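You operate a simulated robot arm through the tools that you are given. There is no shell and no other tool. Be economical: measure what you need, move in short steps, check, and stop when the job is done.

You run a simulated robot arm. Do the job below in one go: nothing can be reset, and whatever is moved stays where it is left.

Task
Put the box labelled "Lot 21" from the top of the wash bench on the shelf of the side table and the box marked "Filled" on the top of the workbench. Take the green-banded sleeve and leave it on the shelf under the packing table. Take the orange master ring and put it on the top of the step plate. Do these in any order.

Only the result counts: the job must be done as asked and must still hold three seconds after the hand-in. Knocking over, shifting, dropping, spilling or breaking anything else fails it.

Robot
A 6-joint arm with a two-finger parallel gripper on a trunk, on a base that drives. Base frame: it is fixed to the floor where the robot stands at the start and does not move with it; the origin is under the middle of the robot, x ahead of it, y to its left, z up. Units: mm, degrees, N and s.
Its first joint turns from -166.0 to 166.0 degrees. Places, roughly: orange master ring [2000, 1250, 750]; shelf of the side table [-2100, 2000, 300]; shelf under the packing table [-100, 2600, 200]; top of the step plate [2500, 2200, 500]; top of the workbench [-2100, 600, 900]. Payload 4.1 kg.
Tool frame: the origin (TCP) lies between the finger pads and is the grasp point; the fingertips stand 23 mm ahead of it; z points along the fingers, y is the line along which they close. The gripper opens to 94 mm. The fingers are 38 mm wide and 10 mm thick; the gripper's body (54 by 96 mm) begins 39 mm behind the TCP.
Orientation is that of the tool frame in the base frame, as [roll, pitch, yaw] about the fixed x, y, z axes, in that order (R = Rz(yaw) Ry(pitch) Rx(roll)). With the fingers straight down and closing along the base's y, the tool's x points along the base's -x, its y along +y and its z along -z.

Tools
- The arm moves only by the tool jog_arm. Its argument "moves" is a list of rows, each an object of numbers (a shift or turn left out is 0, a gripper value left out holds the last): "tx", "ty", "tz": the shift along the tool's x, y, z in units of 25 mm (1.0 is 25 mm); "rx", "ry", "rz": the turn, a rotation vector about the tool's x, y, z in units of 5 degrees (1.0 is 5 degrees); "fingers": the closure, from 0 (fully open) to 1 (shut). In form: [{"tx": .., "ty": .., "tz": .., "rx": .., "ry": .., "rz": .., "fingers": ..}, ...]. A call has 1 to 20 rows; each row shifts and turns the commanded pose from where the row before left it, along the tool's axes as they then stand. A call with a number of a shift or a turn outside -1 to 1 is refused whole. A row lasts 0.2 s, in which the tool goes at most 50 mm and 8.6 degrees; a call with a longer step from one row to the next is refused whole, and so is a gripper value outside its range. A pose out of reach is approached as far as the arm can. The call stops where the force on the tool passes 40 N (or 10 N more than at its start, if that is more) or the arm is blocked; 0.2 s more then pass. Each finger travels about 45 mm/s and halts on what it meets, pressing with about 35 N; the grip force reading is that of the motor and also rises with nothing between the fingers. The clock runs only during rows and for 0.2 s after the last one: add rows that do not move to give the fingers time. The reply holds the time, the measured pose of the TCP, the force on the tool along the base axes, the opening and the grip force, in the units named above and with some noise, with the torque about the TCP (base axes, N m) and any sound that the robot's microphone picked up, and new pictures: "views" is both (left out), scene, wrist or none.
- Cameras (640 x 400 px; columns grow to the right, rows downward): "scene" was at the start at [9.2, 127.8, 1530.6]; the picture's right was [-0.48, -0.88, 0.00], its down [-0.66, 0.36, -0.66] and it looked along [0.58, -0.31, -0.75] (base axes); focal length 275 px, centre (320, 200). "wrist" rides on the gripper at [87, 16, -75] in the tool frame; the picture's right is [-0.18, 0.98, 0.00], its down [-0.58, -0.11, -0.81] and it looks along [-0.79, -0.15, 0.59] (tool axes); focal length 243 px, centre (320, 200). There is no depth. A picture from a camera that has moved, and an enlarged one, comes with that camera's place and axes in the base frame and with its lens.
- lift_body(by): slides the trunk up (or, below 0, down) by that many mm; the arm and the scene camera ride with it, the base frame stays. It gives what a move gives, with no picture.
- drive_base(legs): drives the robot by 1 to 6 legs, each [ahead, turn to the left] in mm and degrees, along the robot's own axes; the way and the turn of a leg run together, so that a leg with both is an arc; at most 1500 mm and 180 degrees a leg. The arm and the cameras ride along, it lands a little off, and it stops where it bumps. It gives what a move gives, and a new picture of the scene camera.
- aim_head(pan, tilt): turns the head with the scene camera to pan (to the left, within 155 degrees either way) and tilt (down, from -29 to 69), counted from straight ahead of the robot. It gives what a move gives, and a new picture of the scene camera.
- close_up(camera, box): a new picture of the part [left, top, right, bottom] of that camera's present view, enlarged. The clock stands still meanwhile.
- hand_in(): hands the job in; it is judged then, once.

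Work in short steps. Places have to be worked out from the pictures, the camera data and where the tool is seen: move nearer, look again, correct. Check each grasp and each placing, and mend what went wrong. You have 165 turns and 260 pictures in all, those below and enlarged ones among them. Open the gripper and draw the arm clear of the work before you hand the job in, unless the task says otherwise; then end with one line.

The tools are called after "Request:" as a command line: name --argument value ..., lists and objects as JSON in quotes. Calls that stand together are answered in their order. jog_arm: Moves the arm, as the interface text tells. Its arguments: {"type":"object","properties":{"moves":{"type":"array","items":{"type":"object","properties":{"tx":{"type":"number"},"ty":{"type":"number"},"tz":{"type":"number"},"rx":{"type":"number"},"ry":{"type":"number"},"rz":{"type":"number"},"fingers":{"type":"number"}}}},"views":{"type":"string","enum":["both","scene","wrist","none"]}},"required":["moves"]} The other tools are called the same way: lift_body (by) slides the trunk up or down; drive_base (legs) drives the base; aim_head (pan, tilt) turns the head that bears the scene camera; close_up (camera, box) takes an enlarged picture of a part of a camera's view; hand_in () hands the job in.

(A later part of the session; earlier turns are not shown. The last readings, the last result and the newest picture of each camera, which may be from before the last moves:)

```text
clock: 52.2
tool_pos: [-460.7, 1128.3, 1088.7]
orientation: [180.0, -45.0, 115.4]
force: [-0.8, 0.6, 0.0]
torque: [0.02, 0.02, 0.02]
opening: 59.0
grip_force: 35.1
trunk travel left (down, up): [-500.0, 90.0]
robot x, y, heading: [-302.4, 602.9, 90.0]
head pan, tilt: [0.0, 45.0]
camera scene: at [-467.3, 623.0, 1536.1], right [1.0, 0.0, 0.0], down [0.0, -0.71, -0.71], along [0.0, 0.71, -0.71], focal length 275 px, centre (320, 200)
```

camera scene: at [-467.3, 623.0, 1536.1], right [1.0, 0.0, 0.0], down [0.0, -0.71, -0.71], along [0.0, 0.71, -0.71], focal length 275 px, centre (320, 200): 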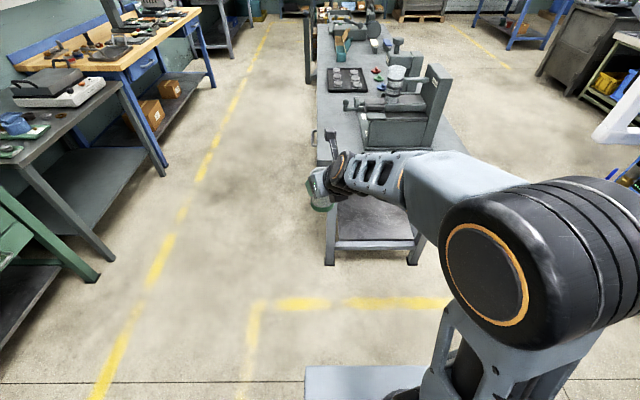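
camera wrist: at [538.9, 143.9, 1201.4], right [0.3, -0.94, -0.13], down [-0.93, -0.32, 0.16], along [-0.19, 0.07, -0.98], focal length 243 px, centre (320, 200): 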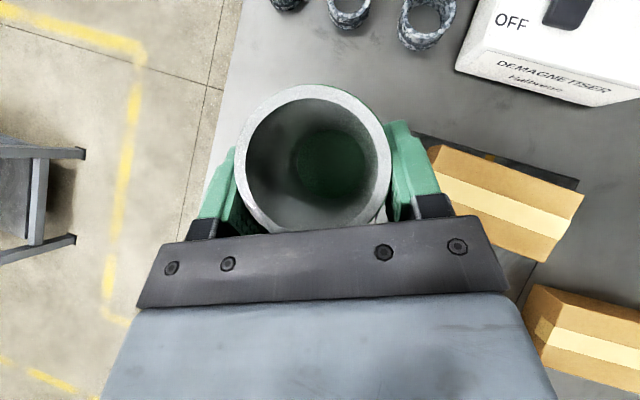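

The packing table's shelf spans x≈-365..80 from y≈1580. I reposition to x≈-45, still heading +y.

Request:
drive_base --legs '[[0, -45], [340, 0], [0, 45]]'

Request:
lift_body --by -250

Request:
aim_head --pan 0 --tilt 40

```text
clock: 58.5
tool_pos: [-220.5, 1370.7, 1087.5]
orientation: [179.9, -44.9, 115.7]
force: [-0.2, -0.1, -0.4]
torque: [-0.04, -0.02, -0.01]
opening: 58.7
grip_force: 35.3
trunk travel left (down, up): [-500.0, 90.0]
robot x, y, heading: [-61.1, 844.6, 90.2]
head pan, tilt: [0.0, 45.0]
camera scene: at [-225.7, 864.8, 1536.1], right [1.0, 0.01, 0.0], down [0.0, -0.71, -0.71], along [0.0, 0.71, -0.71], focal length 275 px, centre (320, 200)
```

scene: 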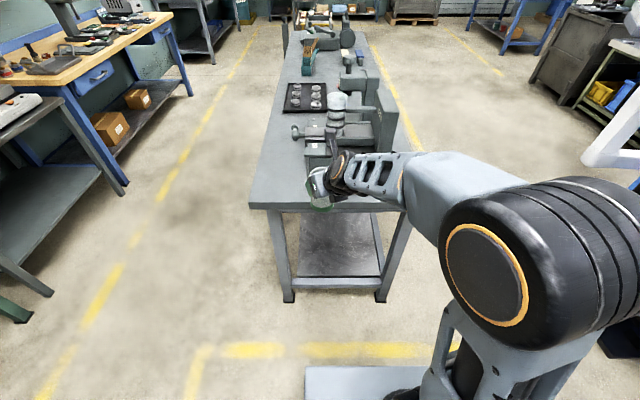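

```text
clock: 61.1
tool_pos: [-219.0, 1369.3, 837.8]
orientation: [-180.0, -45.0, 115.6]
force: [0.0, 0.3, -0.5]
torque: [-0.03, -0.04, 0.02]
opening: 58.9
grip_force: 35.6
trunk travel left (down, up): [-250.0, 340.0]
robot x, y, heading: [-60.5, 850.9, 90.3]
head pan, tilt: [0.0, 45.0]
```

```text
clock: 61.8
tool_pos: [-220.0, 1369.4, 838.2]
orientation: [179.9, -45.1, 115.7]
force: [-0.2, -1.0, 0.2]
torque: [0.0, 0.01, 0.04]
opening: 58.8
grip_force: 35.2
trunk travel left (down, up): [-250.0, 340.0]
robot x, y, heading: [-60.0, 845.4, 90.4]
head pan, tilt: [0.0, 40.0]
camera scene: at [-225.6, 868.6, 1293.4], right [1.0, 0.01, 0.0], down [0.0, -0.64, -0.77], along [-0.01, 0.77, -0.64], focal length 275 px, centre (320, 200)
```

scene: 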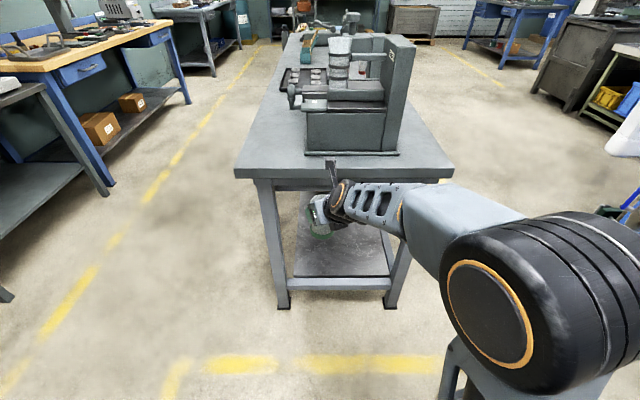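

The shelf top is about z≈230, the apron's underside ≈775. I lower the trunk fully, then the arm 200 mm while still outside the table.

Request:
lift_body --by -250

Request:
jog_arm --moves '[{"tx": -0.707, "tz": 0.707}, {"tx": -0.707, "tz": 0.707}, {"tx": -0.707, "tz": 0.707}, {"tx": -0.707, "tz": 0.707}, {"tx": -0.707, "tz": 0.707}, {"tx": -0.707, "tz": 0.707}, {"tx": -0.707, "tz": 0.707}, {"tx": -0.707, "tz": 0.707}]' --views "both"

```text
clock: 64.4
tool_pos: [-220.7, 1370.5, 587.4]
orientation: [180.0, -45.0, 115.6]
force: [0.0, -0.8, -0.7]
torque: [-0.03, -0.02, 0.0]
opening: 59.0
grip_force: 34.6
trunk travel left (down, up): [0.0, 590.0]
robot x, y, heading: [-59.8, 846.7, 90.5]
head pan, tilt: [0.0, 40.0]
```

```text
clock: 66.2
tool_pos: [-219.6, 1370.5, 387.6]
orientation: [179.9, -44.9, 115.7]
force: [0.0, -0.5, -1.3]
torque: [-0.01, -0.01, -0.03]
opening: 58.9
grip_force: 35.2
trunk travel left (down, up): [0.0, 590.0]
robot x, y, heading: [-57.2, 848.0, 90.4]
head pan, tilt: [0.0, 40.0]
camera scene: at [-225.5, 868.5, 1043.5], right [1.0, 0.01, 0.0], down [0.0, -0.64, -0.77], along [-0.01, 0.77, -0.64], focal length 275 px, centre (320, 200)
camera wrist: at [-208.5, 1382.4, 500.6], right [0.94, 0.31, -0.13], down [0.33, -0.93, 0.16], along [-0.07, -0.19, -0.98], focal length 243 px, centre (320, 200)
```

scene: 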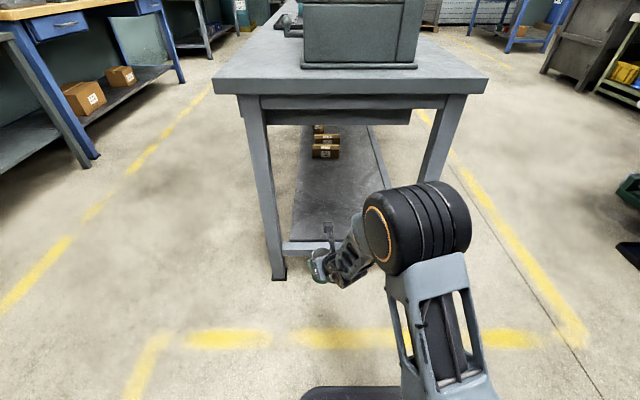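
wrist: 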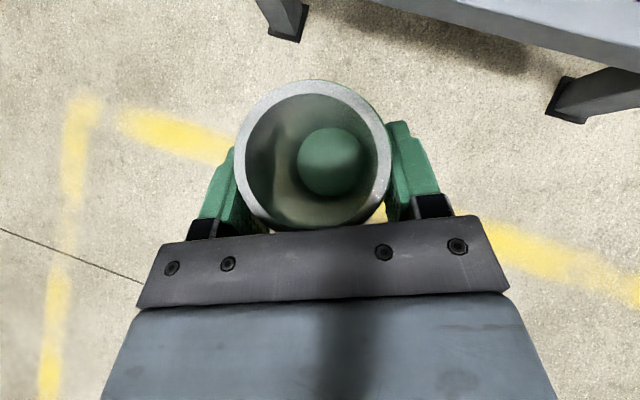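

Boxes stand at the back of this shelf; I zoom on them, then drive 140 mm ahead to enter under the table top.

Request:
close_up --camera "scene" --box '[290, 115, 370, 165]'

Request:
drive_base --legs '[[140, 0]]'

Request:
jog_arm --moves '[{"tx": 0.637, "tz": 0.637, "ty": 0.433}, {"tx": 0.637, "tz": 0.637, "ty": 0.433}, {"tx": 0.637, "tz": 0.637, "ty": 0.433}, {"tx": 0.637, "tz": 0.637, "ty": 0.433}, {"tx": 0.637, "tz": 0.637, "ty": 0.433}, {"tx": 0.637, "tz": 0.637, "ty": 0.433}]' --views "both"

```text
8.00 times, centred on (330, 140) of scene
camera zoom: at [-225.5, 868.5, 1043.5], right [1.0, 0.01, 0.0], down [0.0, -0.64, -0.77], along [-0.01, 0.77, -0.64], focal length 2202 px, centre (240, 680)
```

zoom: 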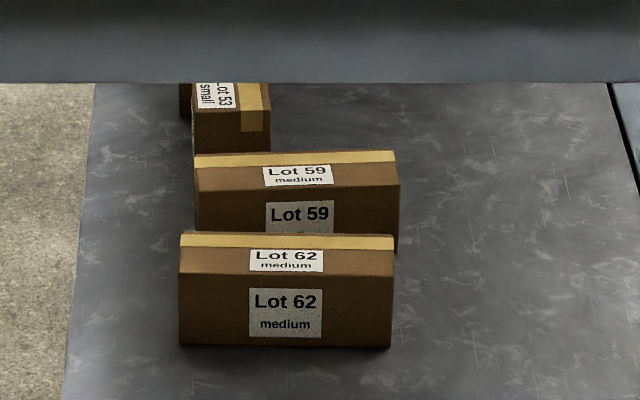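

```text
clock: 67.5
tool_pos: [-220.3, 1509.5, 387.1]
orientation: [180.0, -45.1, 115.6]
force: [0.3, 0.0, -0.8]
torque: [-0.04, 0.01, -0.02]
opening: 58.9
grip_force: 34.8
trunk travel left (down, up): [0.0, 590.0]
robot x, y, heading: [-61.6, 986.4, 90.2]
head pan, tilt: [0.0, 40.0]
camera scene: at [-226.4, 1007.6, 1043.4], right [1.0, 0.01, 0.0], down [0.0, -0.64, -0.77], along [0.0, 0.77, -0.64], focal length 275 px, centre (320, 200)
```

scene: 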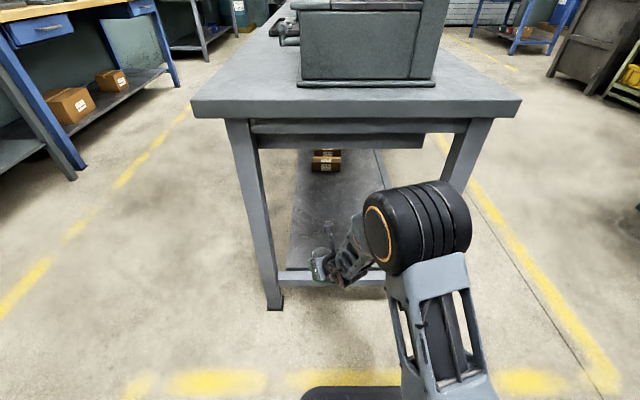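

```text
clock: 68.9
tool_pos: [-219.4, 1658.4, 387.6]
orientation: [179.9, -44.9, 115.7]
force: [0.0, 0.6, -0.4]
torque: [-0.01, -0.02, 0.01]
opening: 58.7
grip_force: 34.4
trunk travel left (down, up): [0.0, 590.0]
robot x, y, heading: [-61.7, 992.2, 90.3]
head pan, tilt: [0.0, 40.0]
camera scene: at [-226.4, 1007.6, 1043.4], right [1.0, 0.01, 0.0], down [0.0, -0.64, -0.77], along [0.0, 0.77, -0.64], focal length 275 px, centre (320, 200)
camera wrist: at [-209.4, 1671.7, 500.8], right [0.94, 0.31, -0.13], down [0.33, -0.93, 0.16], along [-0.07, -0.19, -0.98], focal length 243 px, centre (320, 200)
```

scene: 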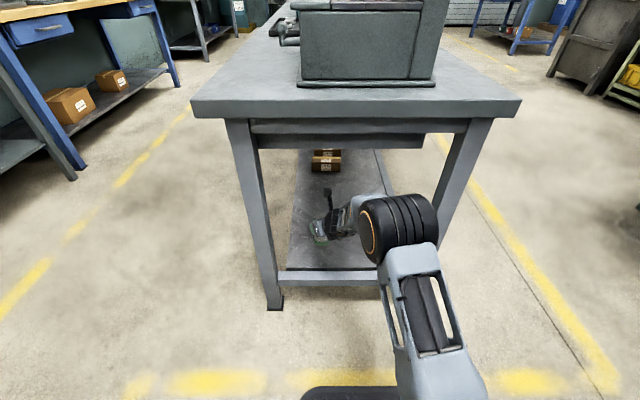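
wrist: 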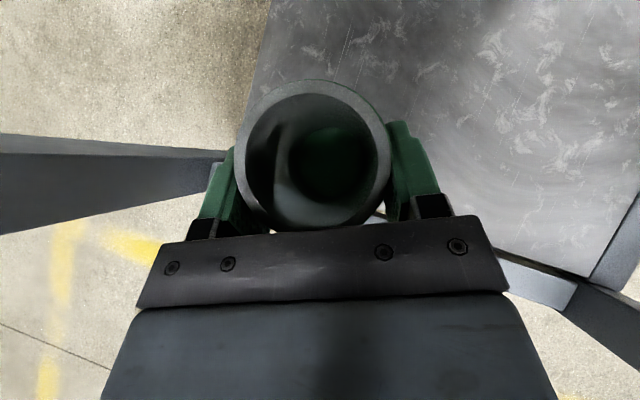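

The sleeve hangs at the shelf's left edge. I move it 110 mm right and 30 mm deeper.

Request:
jog_arm --moves '[{"tx": -0.116, "tz": -0.116, "ty": 0.9}, {"tx": -0.116, "tz": -0.116, "ty": 0.9}, {"tx": -0.116, "tz": -0.116, "ty": 0.9}, {"tx": -0.116, "tz": -0.116, "ty": 0.9}, {"tx": -0.116, "tz": -0.116, "ty": 0.9}]' --views "both"

```text
clock: 70.1
tool_pos: [-109.8, 1689.0, 387.7]
orientation: [-180.0, -45.0, 115.5]
force: [-1.0, -0.6, -0.6]
torque: [-0.01, 0.0, -0.04]
opening: 59.0
grip_force: 35.0
trunk travel left (down, up): [0.0, 590.0]
robot x, y, heading: [-59.3, 986.1, 90.2]
head pan, tilt: [0.0, 40.0]
camera scene: at [-226.5, 1007.6, 1043.4], right [1.0, 0.01, 0.0], down [0.0, -0.64, -0.77], along [0.0, 0.77, -0.64], focal length 275 px, centre (320, 200)
camera wrist: at [-98.2, 1702.2, 501.7], right [0.94, 0.31, -0.13], down [0.33, -0.93, 0.16], along [-0.07, -0.19, -0.98], focal length 243 px, centre (320, 200)
```

scene: 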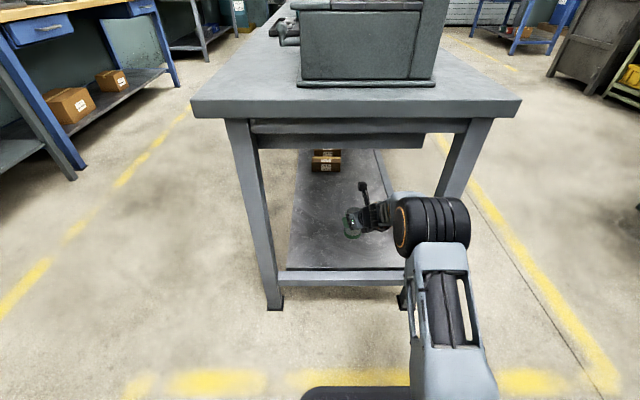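
wrist: 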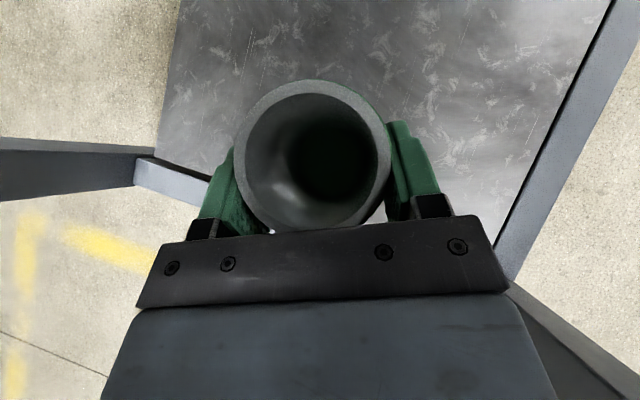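

Well placed over the shelf. I descend 45 mm, then in small steps until contact.

Request:
jog_arm --moves '[{"tx": -0.5, "tz": 0.5}, {"tx": -0.5, "tz": 0.5}, {"tx": -0.2, "tz": 0.2}, {"tx": -0.1, "tz": 0.1}]' --views "scene"

Request:
close_up --camera "scene" --box '[300, 160, 460, 290]'

```text
clock: 71.1
tool_pos: [-110.2, 1689.2, 341.3]
orientation: [180.0, -45.1, 115.7]
force: [0.0, -0.3, -1.0]
torque: [-0.01, 0.0, -0.01]
opening: 58.7
grip_force: 35.2
trunk travel left (down, up): [0.0, 590.0]
robot x, y, heading: [-58.3, 985.6, 90.5]
head pan, tilt: [0.0, 40.0]
camera scene: at [-226.4, 1007.6, 1043.4], right [1.0, 0.01, 0.0], down [0.0, -0.64, -0.77], along [0.0, 0.77, -0.64], focal length 275 px, centre (320, 200)
```

scene: 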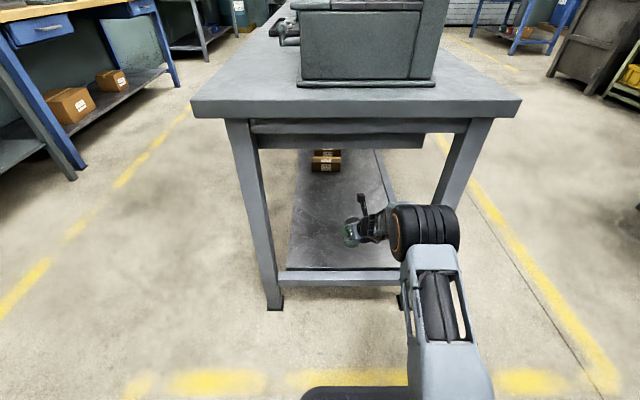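

```text
3.08 times, centred on (380, 225) of scene
camera zoom: at [-226.4, 1007.6, 1043.4], right [1.0, 0.01, 0.0], down [0.0, -0.64, -0.77], along [0.0, 0.77, -0.64], focal length 847 px, centre (135, 123)
```

zoom: 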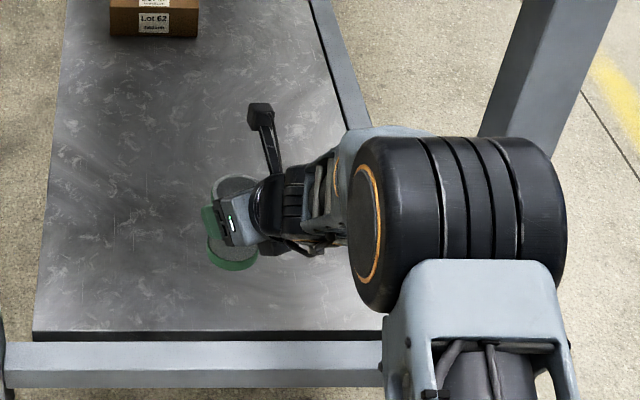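

Still above the shelf; continue down in 6 mm steps, relying on the force stop.

Request:
jog_arm --moves '[{"tx": -0.17, "tz": 0.17}, {"tx": -0.17, "tz": 0.17}, {"tx": -0.17, "tz": 0.17}, {"tx": -0.17, "tz": 0.17}, {"tx": -0.17, "tz": 0.17}, {"tx": -0.17, "tz": 0.17}]' --views "wrist"

```text
clock: 72.5
tool_pos: [-110.7, 1688.9, 305.5]
orientation: [179.9, -45.0, 115.7]
force: [-0.7, -0.3, -0.8]
torque: [0.0, -0.04, 0.03]
opening: 58.7
grip_force: 34.9
trunk travel left (down, up): [0.0, 590.0]
robot x, y, heading: [-61.5, 987.9, 90.3]
head pan, tilt: [0.0, 40.0]
camera wrist: at [-98.9, 1701.2, 419.4], right [0.94, 0.31, -0.13], down [0.33, -0.93, 0.16], along [-0.07, -0.19, -0.98], focal length 243 px, centre (320, 200)
```

wrist: 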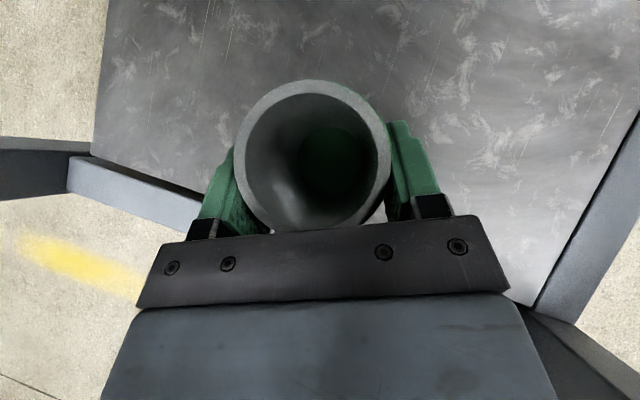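

Request:
jog_arm --moves '[{"tx": -0.14, "tz": 0.14}, {"tx": -0.14, "tz": 0.14}, {"tx": -0.14, "tz": 0.14}, {"tx": -0.14, "tz": 0.14}, {"tx": -0.14, "tz": 0.14}, {"tx": -0.14, "tz": 0.14}, {"tx": -0.14, "tz": 0.14}]' --views "none"

```text
clock: 74.1
tool_pos: [-111.2, 1691.1, 275.2]
orientation: [179.8, -45.4, 115.8]
force: [0.2, -4.1, 25.8]
torque: [-0.37, 0.06, 0.05]
opening: 58.8
grip_force: 34.8
trunk travel left (down, up): [0.0, 590.0]
robot x, y, heading: [-60.8, 984.2, 90.4]
head pan, tilt: [0.0, 40.0]
```

Contact with 26 N: the sleeve stands on the shelf. I relieve the pressure, open, and draw back along the tool axis.

Request:
jog_arm --moves '[{"tx": 0.07, "tz": -0.07}, {"fingers": 0.3}, {"fingers": 0}, {"fingers": 0}, {"fingers": 0}]' --views "wrist"

```text
clock: 75.3
tool_pos: [-110.5, 1689.7, 273.6]
orientation: [180.0, -45.0, 115.6]
force: [-0.1, 0.1, 0.0]
torque: [0.01, 0.03, -0.01]
opening: 93.9
grip_force: 0.1
trunk travel left (down, up): [0.0, 590.0]
robot x, y, heading: [-61.8, 985.8, 90.4]
head pan, tilt: [0.0, 40.0]
camera wrist: at [-98.9, 1701.3, 386.8], right [0.94, 0.31, -0.13], down [0.33, -0.93, 0.16], along [-0.07, -0.19, -0.98], focal length 243 px, centre (320, 200)
```

wrist: 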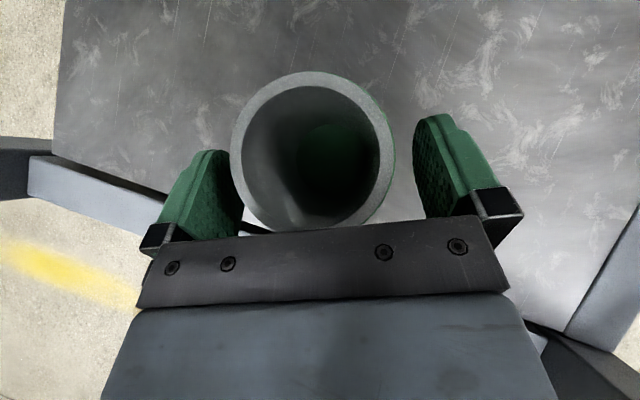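

Request:
jog_arm --moves '[{"ty": -0.25}, {"tz": -0.8}, {"tz": -1}, {"tz": -1}, {"tz": -1}, {"tz": -1}]' --views "both"

```text
clock: 76.7
tool_pos: [-80.0, 1610.2, 358.2]
orientation: [-180.0, -45.0, 115.6]
force: [1.4, 0.7, 0.4]
torque: [0.01, 0.03, -0.01]
opening: 94.0
grip_force: 0.0
trunk travel left (down, up): [0.0, 590.0]
robot x, y, heading: [-57.9, 987.8, 90.5]
head pan, tilt: [0.0, 40.0]
camera scene: at [-226.4, 1007.7, 1043.4], right [1.0, 0.01, 0.0], down [0.0, -0.64, -0.77], along [0.0, 0.77, -0.64], focal length 275 px, centre (320, 200)
camera wrist: at [-68.3, 1622.5, 471.1], right [0.94, 0.31, -0.13], down [0.33, -0.93, 0.16], along [-0.07, -0.19, -0.98], focal length 243 px, centre (320, 200)
```

scene: 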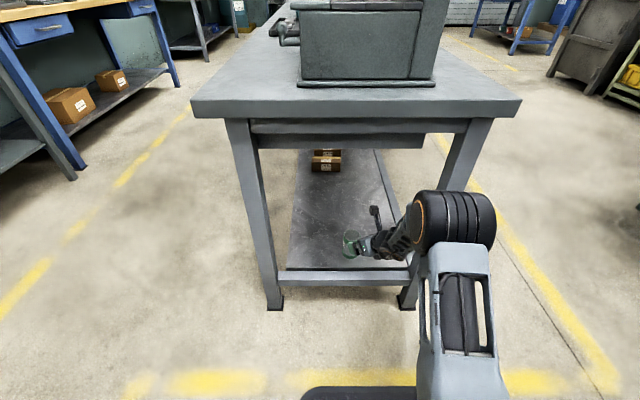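
wrist: 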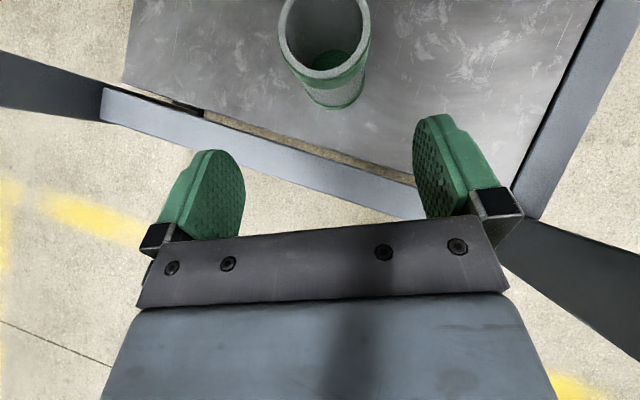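

Sleeve placed. I back off and search for "Filled" on nearby shelves.

Request:
drive_base --legs '[[-350, 0]]'

Request:
lift_body --by 500

Request:
aim_head --pan 50 --tilt 20

Request:
close_up --camera "scene" --box '[0, 100, 320, 300]'

Request:
close_up --camera "scene" --box '[320, 100, 640, 300]'

```text
clock: 79.0
tool_pos: [-76.2, 1259.7, 359.2]
orientation: [180.0, -45.0, 115.5]
force: [0.5, 0.3, -0.2]
torque: [0.0, 0.01, 0.06]
opening: 94.2
grip_force: 0.1
trunk travel left (down, up): [0.0, 590.0]
robot x, y, heading: [-60.6, 633.9, 90.3]
head pan, tilt: [0.0, 40.0]
camera scene: at [-224.6, 656.7, 1043.4], right [1.0, 0.0, 0.0], down [0.0, -0.64, -0.77], along [0.0, 0.77, -0.64], focal length 275 px, centre (320, 200)
```

scene: 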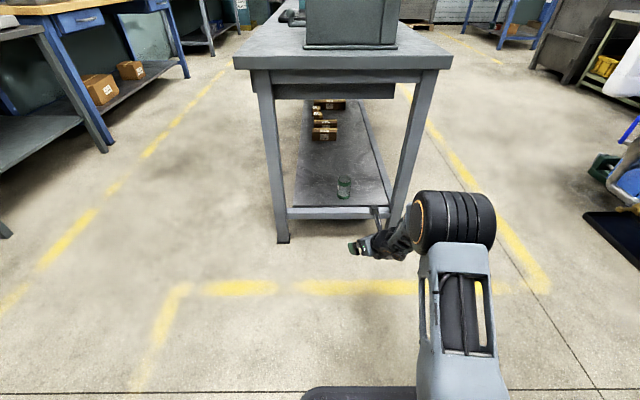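

```text
refused: 500 is not a number from -400 to 400
```

```text
clock: 80.2
tool_pos: [-75.7, 1258.0, 358.1]
orientation: [179.9, -45.0, 115.5]
force: [0.5, 0.5, -0.8]
torque: [-0.03, 0.0, 0.0]
opening: 94.2
grip_force: 0.1
trunk travel left (down, up): [0.0, 590.0]
robot x, y, heading: [-56.9, 631.6, 89.9]
head pan, tilt: [50.0, 20.0]
camera scene: at [-295.9, 631.4, 1074.8], right [0.64, 0.77, 0.0], down [0.26, -0.22, -0.94], along [-0.72, 0.6, -0.34], focal length 275 px, centre (320, 200)
```

scene: 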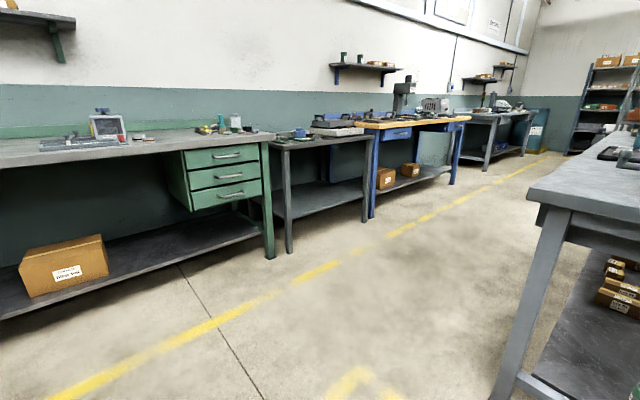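

```text
2.00 times, centred on (160, 200) of scene
camera zoom: at [-295.9, 631.4, 1074.8], right [0.64, 0.77, 0.0], down [0.26, -0.22, -0.94], along [-0.72, 0.6, -0.34], focal length 551 px, centre (640, 200)
```

zoom: 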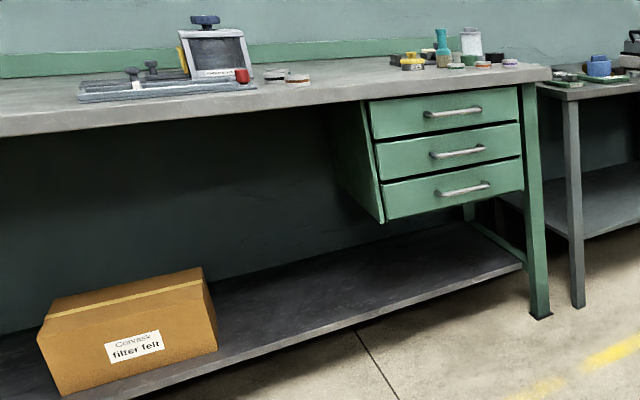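

```text
2.00 times, centred on (480, 200) of scene
camera zoom: at [-295.9, 631.4, 1074.8], right [0.64, 0.77, 0.0], down [0.26, -0.22, -0.94], along [-0.72, 0.6, -0.34], focal length 551 px, centre (0, 200)
```

zoom: 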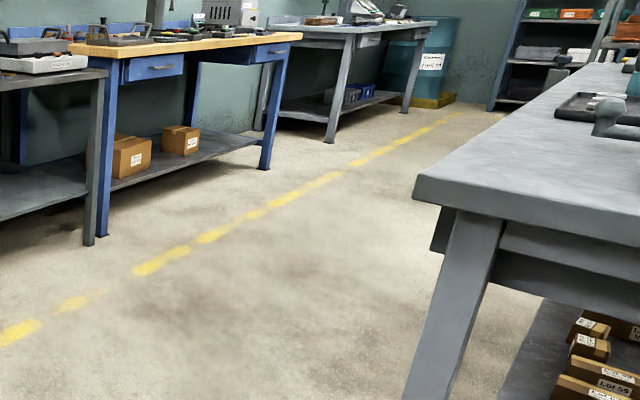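

I check under the wash bench from this low viewpoint.

Request:
aim_head --pan -135 --tilt 25

Request:
close_up --camera "scene" --box '[160, 150, 480, 350]'

Request:
aim_head --pan -90 --tilt 15

Request:
aim_head --pan -30 --tilt 15

```text
clock: 82.9
tool_pos: [-77.2, 1259.3, 357.2]
orientation: [180.0, -45.1, 115.4]
force: [-0.2, 0.5, 0.1]
torque: [-0.02, -0.03, 0.01]
opening: 94.1
grip_force: 0.1
trunk travel left (down, up): [0.0, 590.0]
robot x, y, heading: [-59.1, 637.6, 90.3]
head pan, tilt: [-135.0, 25.0]
camera scene: at [-159.0, 506.8, 1066.8], right [-0.7, -0.71, 0.0], down [-0.3, 0.3, -0.91], along [0.64, -0.64, -0.42], focal length 275 px, centre (320, 200)
```

scene: 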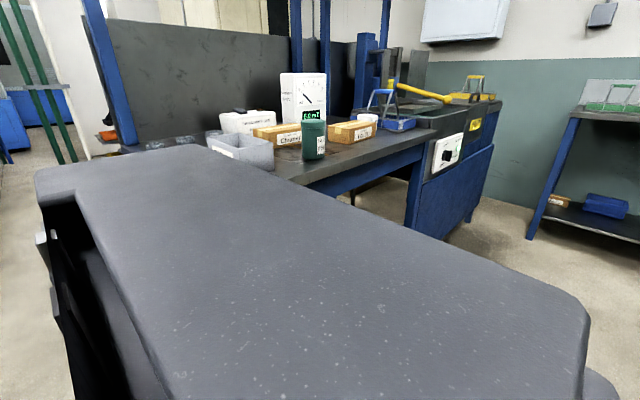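

```text
2.00 times, centred on (320, 250) of scene
camera zoom: at [-159.0, 506.8, 1066.8], right [-0.7, -0.71, 0.0], down [-0.3, 0.3, -0.91], along [0.64, -0.64, -0.42], focal length 551 px, centre (320, 100)
```

zoom: 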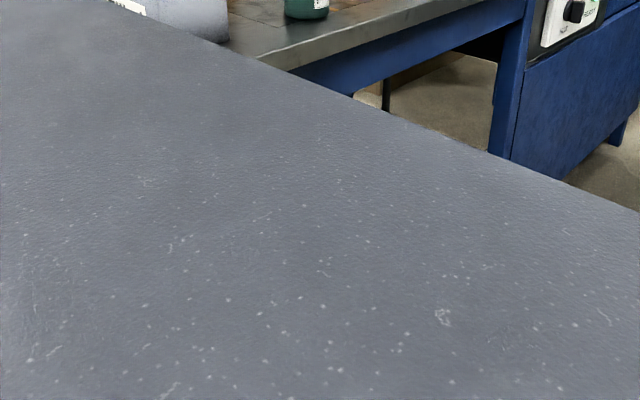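

```text
clock: 84.0
tool_pos: [-76.2, 1258.6, 357.0]
orientation: [-180.0, -45.0, 115.4]
force: [-0.2, 0.1, 0.1]
torque: [0.02, 0.0, -0.01]
opening: 94.1
grip_force: 0.1
trunk travel left (down, up): [0.0, 590.0]
robot x, y, heading: [-58.0, 633.9, 90.3]
head pan, tilt: [-90.0, 15.0]
camera scene: at [-131.0, 571.9, 1083.0], right [0.0, -1.0, 0.0], down [-0.26, 0.0, -0.97], along [0.97, 0.0, -0.26], focal length 275 px, centre (320, 200)
```

scene: 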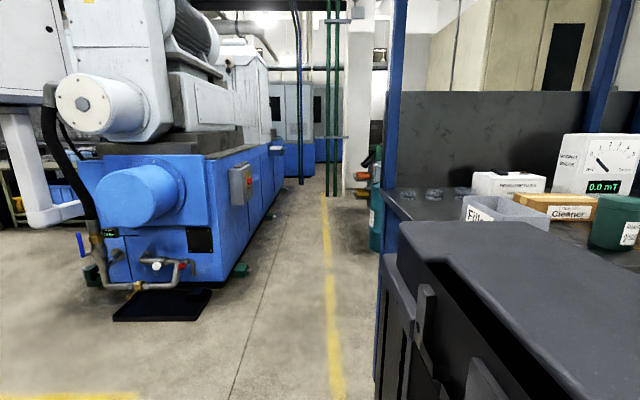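

```text
clock: 85.3
tool_pos: [-76.5, 1258.3, 357.6]
orientation: [180.0, -44.9, 115.4]
force: [0.0, 0.2, 0.3]
torque: [-0.02, -0.05, 0.01]
opening: 93.9
grip_force: 0.0
trunk travel left (down, up): [0.0, 590.0]
robot x, y, heading: [-55.4, 635.4, 90.0]
head pan, tilt: [-30.0, 15.0]
camera scene: at [-177.9, 652.7, 1083.0], right [0.87, -0.5, 0.0], down [-0.13, -0.22, -0.97], along [0.48, 0.84, -0.26], focal length 275 px, centre (320, 200)
```

scene: 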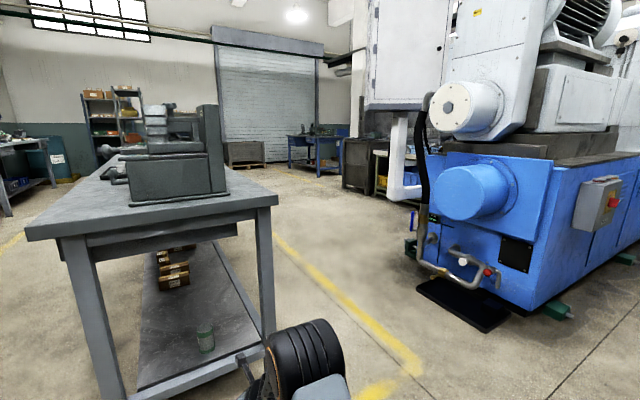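

Found it: the grey open box on the wash bench bears "Fil…", so it is the "Filled" box. I raise the trunk, return the tool to pointing straight down and drive back to the bench.

Request:
lift_body --by 400

Request:
lift_body --by 150

Request:
jog_arm --moves '[{"tx": 0.707, "tz": -0.707}, {"tx": 0.707, "tz": -0.707}, {"tx": 0.707, "tz": -0.707}, {"tx": 0.707, "tz": -0.707}, {"tx": 0.707, "tz": -0.707}, {"tx": 0.707, "tz": -0.707}, {"tx": 0.707, "tz": -0.707}, {"tx": 0.707, "tz": -0.707}, {"ry": -1}, {"ry": -1}, {"ry": -1}, {"ry": -1}, {"ry": -1}, {"ry": -1}, {"ry": -1}, {"ry": -1}, {"ry": -1}]' --views "none"

Request:
jog_arm --moves '[{"rz": -1}, {"rz": -1}, {"rz": -1}, {"rz": -1}, {"rz": -1}, {"rz": -1}, {"rz": -1}, {"rz": -1}, {"rz": -1}, {"rz": -1}, {"rz": -1}, {"rz": -1}, {"rz": -1}, {"rz": -1}, {"rz": -1}, {"rz": -1}]' --views "none"

Request:
jog_arm --moves '[{"rz": -1}, {"rz": -1}, {"rz": -1}, {"rz": -1}, {"rz": -1}, {"rz": -1}, {"rz": -1}, {"rz": -1}, {"rz": -1}, {"rz": -1}, {"rz": -1}, {"rz": -1}, {"rz": -1}, {"rz": -1}, {"rz": -1}]' --views "scene"

```text
clock: 89.2
tool_pos: [-75.3, 1258.5, 758.3]
orientation: [-180.0, -45.0, 115.4]
force: [0.7, 0.1, 0.3]
torque: [0.0, 0.02, -0.01]
opening: 94.3
grip_force: 0.1
trunk travel left (down, up): [-400.0, 190.0]
robot x, y, heading: [-55.8, 633.9, 90.5]
head pan, tilt: [-30.0, 15.0]
```

```text
clock: 90.9
tool_pos: [-77.1, 1259.3, 907.3]
orientation: [180.0, -45.0, 115.4]
force: [-0.3, -0.2, 0.4]
torque: [-0.03, 0.03, 0.0]
opening: 93.9
grip_force: 0.0
trunk travel left (down, up): [-550.0, 40.0]
robot x, y, heading: [-62.7, 632.6, 90.0]
head pan, tilt: [-30.0, 15.0]
```

```text
clock: 94.5
tool_pos: [-74.9, 1259.5, 1107.6]
orientation: [179.9, 0.1, 115.5]
force: [0.3, -0.6, 0.1]
torque: [0.03, -0.03, 0.03]
opening: 93.8
grip_force: 0.1
trunk travel left (down, up): [-550.0, 40.0]
robot x, y, heading: [-61.7, 635.0, 90.2]
head pan, tilt: [-30.0, 15.0]
```

```text
clock: 97.9
tool_pos: [-75.1, 1258.5, 1107.9]
orientation: [179.9, -0.1, -164.5]
force: [-0.1, -0.4, 0.3]
torque: [0.01, 0.0, 0.0]
opening: 93.6
grip_force: 0.1
trunk travel left (down, up): [-550.0, 40.0]
robot x, y, heading: [-57.0, 632.2, 90.2]
head pan, tilt: [-30.0, 15.0]
```

```text
clock: 101.1
tool_pos: [-75.7, 1259.0, 1108.6]
orientation: [180.0, 0.0, -89.5]
force: [0.1, 0.5, -1.1]
torque: [0.01, 0.02, 0.04]
opening: 94.0
grip_force: 0.1
trunk travel left (down, up): [-550.0, 40.0]
robot x, y, heading: [-58.7, 634.4, 90.2]
head pan, tilt: [-30.0, 15.0]
camera scene: at [-178.0, 652.7, 1633.0], right [0.87, -0.5, 0.0], down [-0.13, -0.22, -0.97], along [0.48, 0.84, -0.26], focal length 275 px, centre (320, 200)
```

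scene: 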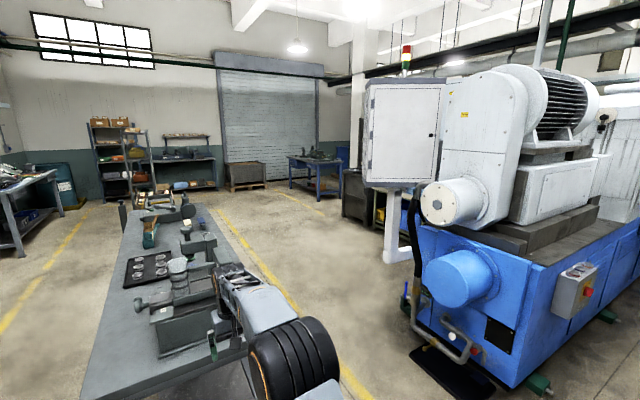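

Tool down, unflipped. Now drive back to the bench.

Request:
drive_base --legs '[[0, -21], [-680, 0], [0, -69]]'

Request:
aim_head --pan 0 --tilt 50

```text
clock: 109.0
tool_pos: [322.8, 8.9, 1108.4]
orientation: [180.0, 0.0, -179.8]
force: [0.0, -0.4, 0.0]
torque: [-0.02, -0.02, -0.02]
opening: 93.9
grip_force: 0.2
trunk travel left (down, up): [-550.0, 40.0]
robot x, y, heading: [-303.8, -9.3, -0.1]
head pan, tilt: [-30.0, 15.0]
camera scene: at [-279.8, 111.8, 1633.0], right [-0.5, -0.87, 0.0], down [-0.22, 0.13, -0.97], along [0.84, -0.48, -0.26], focal length 275 px, centre (320, 200)
```

scene: 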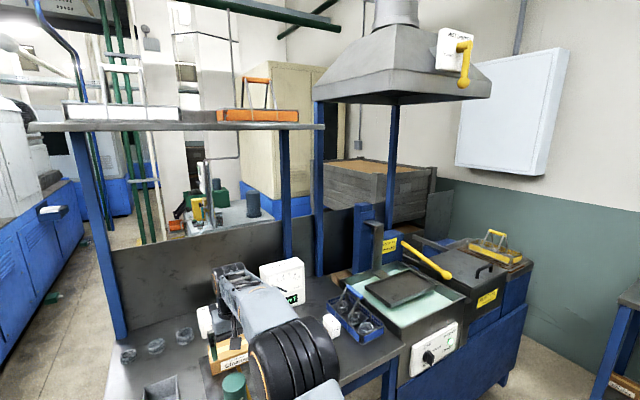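

```text
clock: 110.0
tool_pos: [322.6, 9.0, 1108.3]
orientation: [-179.9, 0.0, -179.8]
force: [-0.6, 1.2, 0.1]
torque: [-0.02, -0.04, 0.0]
opening: 94.1
grip_force: 0.1
trunk travel left (down, up): [-550.0, 40.0]
robot x, y, heading: [-298.6, -5.0, 0.1]
head pan, tilt: [0.0, 50.0]
camera scene: at [-283.7, 158.7, 1579.3], right [0.0, -1.0, 0.0], down [-0.77, 0.0, -0.64], along [0.64, 0.0, -0.77], focal length 275 px, centre (320, 200)
```

scene: 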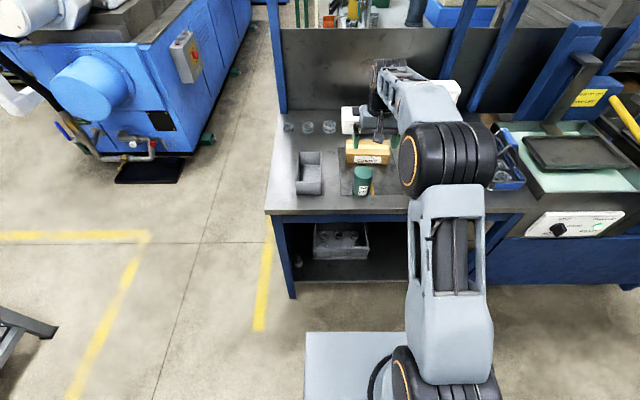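

I drive in to the bench again and look straight down at the grey box.

Request:
drive_base --legs '[[290, 0]]'

Request:
aim_head --pan 0 --tilt 55

Request:
close_up --camera "scene" --box '[260, 120, 420, 270]'

```text
clock: 112.0
tool_pos: [610.8, 9.5, 1108.0]
orientation: [180.0, 0.1, -179.8]
force: [-0.4, -0.4, -0.4]
torque: [0.01, 0.03, -0.03]
opening: 94.1
grip_force: 0.0
trunk travel left (down, up): [-550.0, 40.0]
robot x, y, heading: [-16.1, -5.6, 0.1]
head pan, tilt: [0.0, 50.0]
camera scene: at [4.8, 158.6, 1579.2], right [0.0, -1.0, 0.0], down [-0.77, 0.0, -0.64], along [0.64, 0.0, -0.77], focal length 275 px, centre (320, 200)
```

scene: 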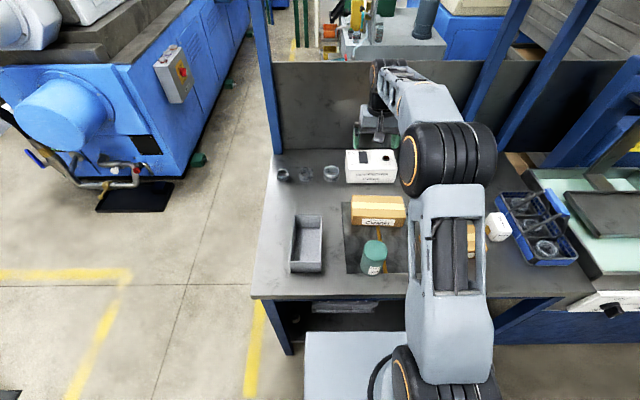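

```text
clock: 112.7
tool_pos: [610.3, 10.0, 1109.7]
orientation: [-180.0, 0.1, -179.7]
force: [-0.9, 0.0, 0.4]
torque: [0.01, 0.04, 0.02]
opening: 94.0
grip_force: 0.0
trunk travel left (down, up): [-550.0, 40.0]
robot x, y, heading: [-16.3, -8.0, 0.1]
head pan, tilt: [0.0, 55.0]
camera scene: at [-0.6, 158.6, 1572.8], right [0.0, -1.0, 0.0], down [-0.82, 0.0, -0.57], along [0.57, 0.0, -0.82], focal length 275 px, centre (320, 200)
```

scene: 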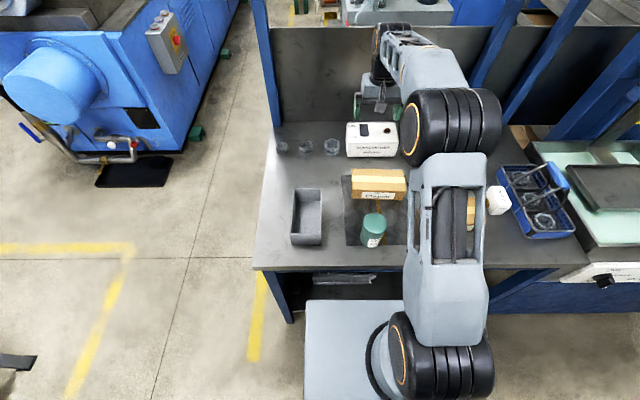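

```text
2.67 times, centred on (340, 195) of scene
camera zoom: at [-0.6, 158.6, 1572.8], right [0.0, -1.0, 0.0], down [-0.82, 0.0, -0.57], along [0.57, 0.0, -0.82], focal length 734 px, centre (267, 213)
```

zoom: 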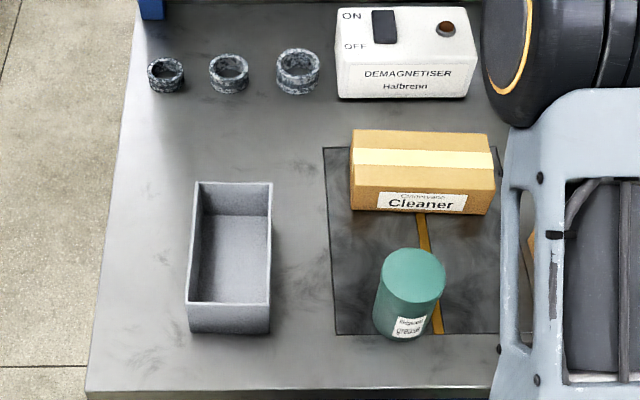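

Box rim: x≈343–496, y≈155–238, rim z≈920, width ≈84 mm. I'll pinch its left long wall; first I move above it with the jaws at 60 mm.

Request:
jog_arm --moves '[{"tx": 0.76, "ty": 0.904, "fingers": 0.36}, {"tx": 0.76, "ty": 0.904}, {"tx": 0.76, "ty": 0.904}, {"tx": 0.76, "ty": 0.904}, {"tx": 0.76, "ty": 0.904}, {"tx": 0.76, "ty": 0.904}, {"tx": 0.76, "ty": 0.904}, {"tx": 0.76, "ty": 0.904}, {"tx": 0.76, "ty": 0.904}, {"tx": 0.76, "ty": 0.904}, {"tz": 1}, {"tz": 1}, {"tz": 1}, {"tz": 1}]' --views "both"

Request:
close_up --camera "scene" --box '[240, 100, 400, 250]'

```text
clock: 115.7
tool_pos: [419.0, 235.3, 1008.5]
orientation: [-180.0, 0.0, -179.9]
force: [-0.2, -0.6, -0.4]
torque: [-0.02, 0.01, 0.02]
opening: 60.2
grip_force: 0.0
trunk travel left (down, up): [-550.0, 40.0]
robot x, y, heading: [-15.3, -0.6, -0.2]
head pan, tilt: [0.0, 55.0]
camera scene: at [-0.5, 158.8, 1572.8], right [0.0, -1.0, 0.0], down [-0.82, 0.0, -0.57], along [0.57, 0.0, -0.82], focal length 275 px, centre (320, 200)
camera wrist: at [333.7, 248.2, 1082.1], right [0.18, 0.98, 0.0], down [0.58, -0.11, 0.81], along [0.79, -0.15, -0.59], focal length 243 px, centre (320, 200)
```

scene: 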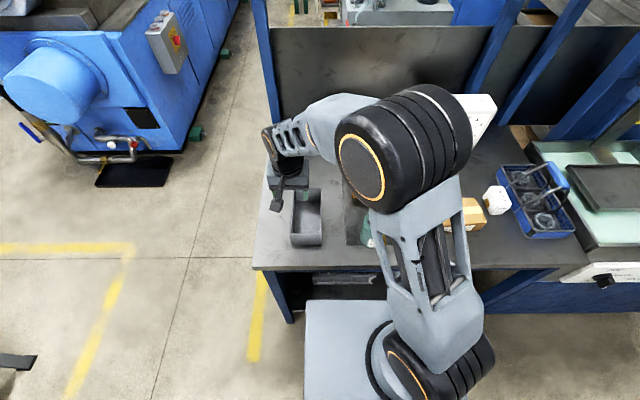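
wrist: 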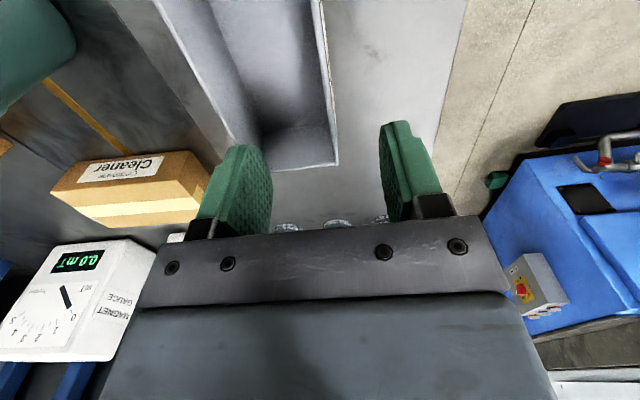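

```text
2.67 times, centred on (320, 175) of scene
camera zoom: at [-0.5, 158.8, 1572.8], right [0.0, -1.0, 0.0], down [-0.82, 0.0, -0.57], along [0.57, 0.0, -0.82], focal length 734 px, centre (320, 267)
```

zoom: 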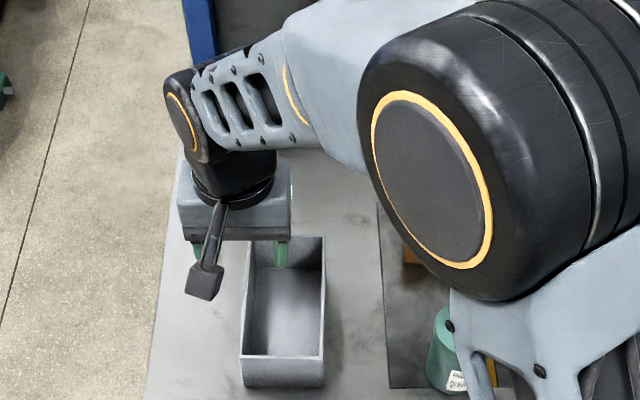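

The left wall runs at y≈238 here, slanted about -4°. I align, descend 100 mm, and check.

Request:
jog_arm --moves '[{"rz": 0.8, "ty": 0.12}, {"tz": 0.8}, {"tz": 0.8}, {"tz": 0.8}, {"tz": 0.8}, {"tz": 0.8}]' --views "both"

Request:
close_up --camera "scene" --box '[240, 100, 400, 250]'

```text
clock: 117.1
tool_pos: [419.2, 237.1, 908.5]
orientation: [180.0, 0.0, 176.2]
force: [0.1, -0.1, 0.7]
torque: [0.02, -0.01, -0.02]
opening: 59.9
grip_force: 0.1
trunk travel left (down, up): [-550.0, 40.0]
robot x, y, heading: [-13.2, -6.7, 0.3]
head pan, tilt: [0.0, 55.0]
camera scene: at [-0.6, 158.8, 1572.8], right [0.0, -1.0, 0.0], down [-0.82, 0.0, -0.57], along [0.57, 0.0, -0.82], focal length 275 px, centre (320, 200)
camera wrist: at [335.4, 257.2, 982.3], right [0.25, 0.97, 0.0], down [0.57, -0.15, 0.81], along [0.78, -0.2, -0.59], focal length 243 px, centre (320, 200)
```

scene: 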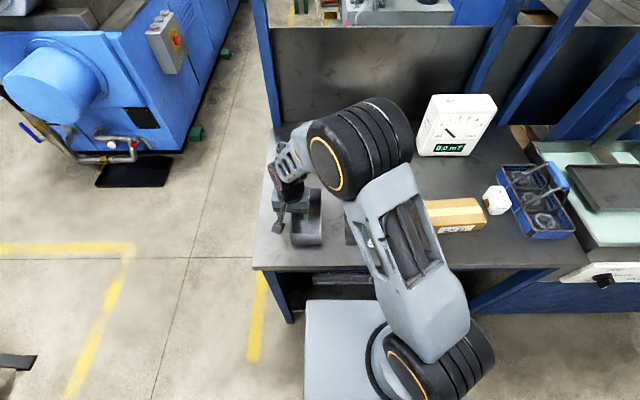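
wrist: 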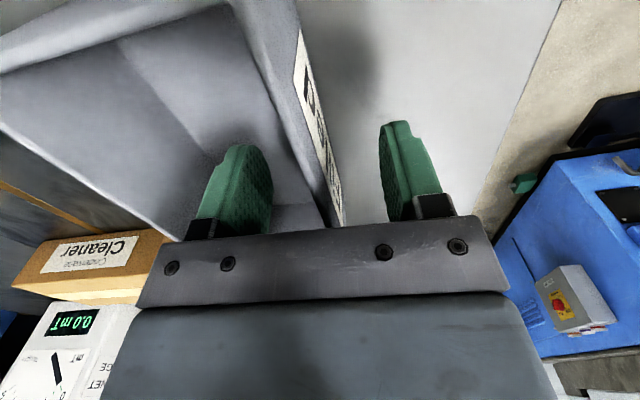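

```text
2.67 times, centred on (320, 175) of scene
camera zoom: at [-0.6, 158.8, 1572.8], right [0.0, -1.0, 0.0], down [-0.82, 0.0, -0.57], along [0.57, 0.0, -0.82], focal length 734 px, centre (320, 267)
```

zoom: 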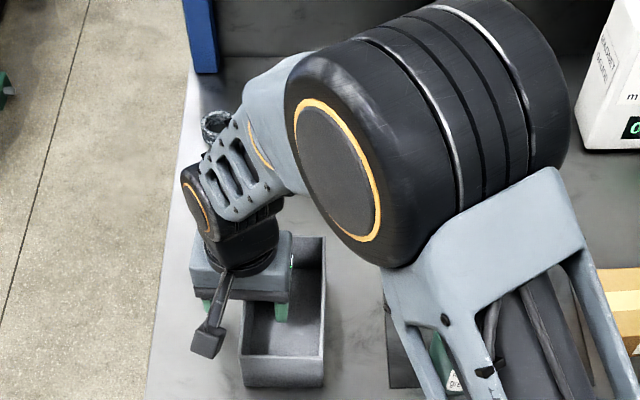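

The wall is between the fingers. I close and lift 20 mm to test.

Request:
jog_arm --moves '[{"fingers": 1}, {"fingers": 1}, {"fingers": 1}, {"fingers": 1}, {"fingers": 1}]' --views "none"

Request:
jog_arm --moves '[{"tz": -0.4}, {"tz": -0.4}, {"tz": -0.6}, {"tz": -0.8}]' --views "both"

```text
clock: 118.3
tool_pos: [419.5, 237.8, 908.5]
orientation: [180.0, 0.0, 176.2]
force: [-1.4, 0.1, 0.3]
torque: [0.0, 0.03, 0.01]
opening: 3.4
grip_force: 34.9
trunk travel left (down, up): [-550.0, 40.0]
robot x, y, heading: [-13.0, -6.1, 0.1]
head pan, tilt: [0.0, 55.0]
```

```text
clock: 119.3
tool_pos: [419.8, 236.9, 963.7]
orientation: [-179.9, 0.0, 176.2]
force: [0.0, 0.0, -0.9]
torque: [0.02, 0.0, -0.04]
opening: 3.3
grip_force: 34.7
trunk travel left (down, up): [-550.0, 40.0]
robot x, y, heading: [-10.1, -7.0, 0.2]
head pan, tilt: [0.0, 55.0]
camera scene: at [-0.9, 158.6, 1572.7], right [0.0, -1.0, 0.0], down [-0.82, 0.0, -0.57], along [0.57, 0.0, -0.82], focal length 275 px, centre (320, 200)
camera wrist: at [335.1, 257.0, 1037.7], right [0.25, 0.97, 0.0], down [0.57, -0.15, 0.81], along [0.78, -0.2, -0.59], focal length 243 px, centre (320, 200)
```

scene: 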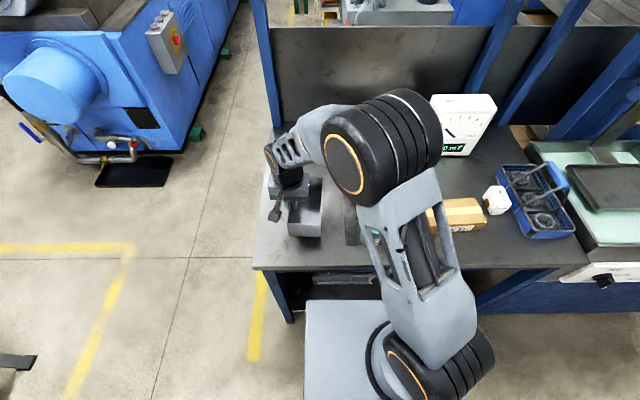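
wrist: 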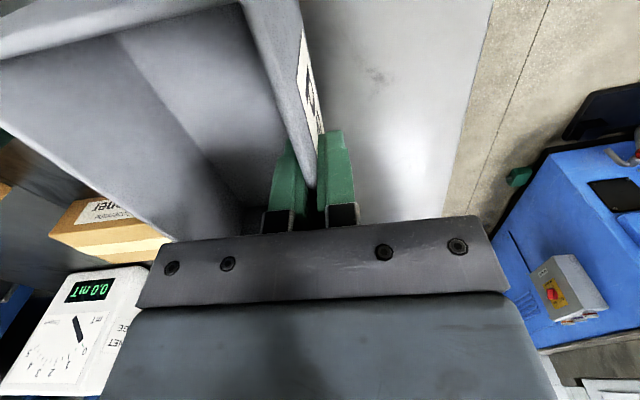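

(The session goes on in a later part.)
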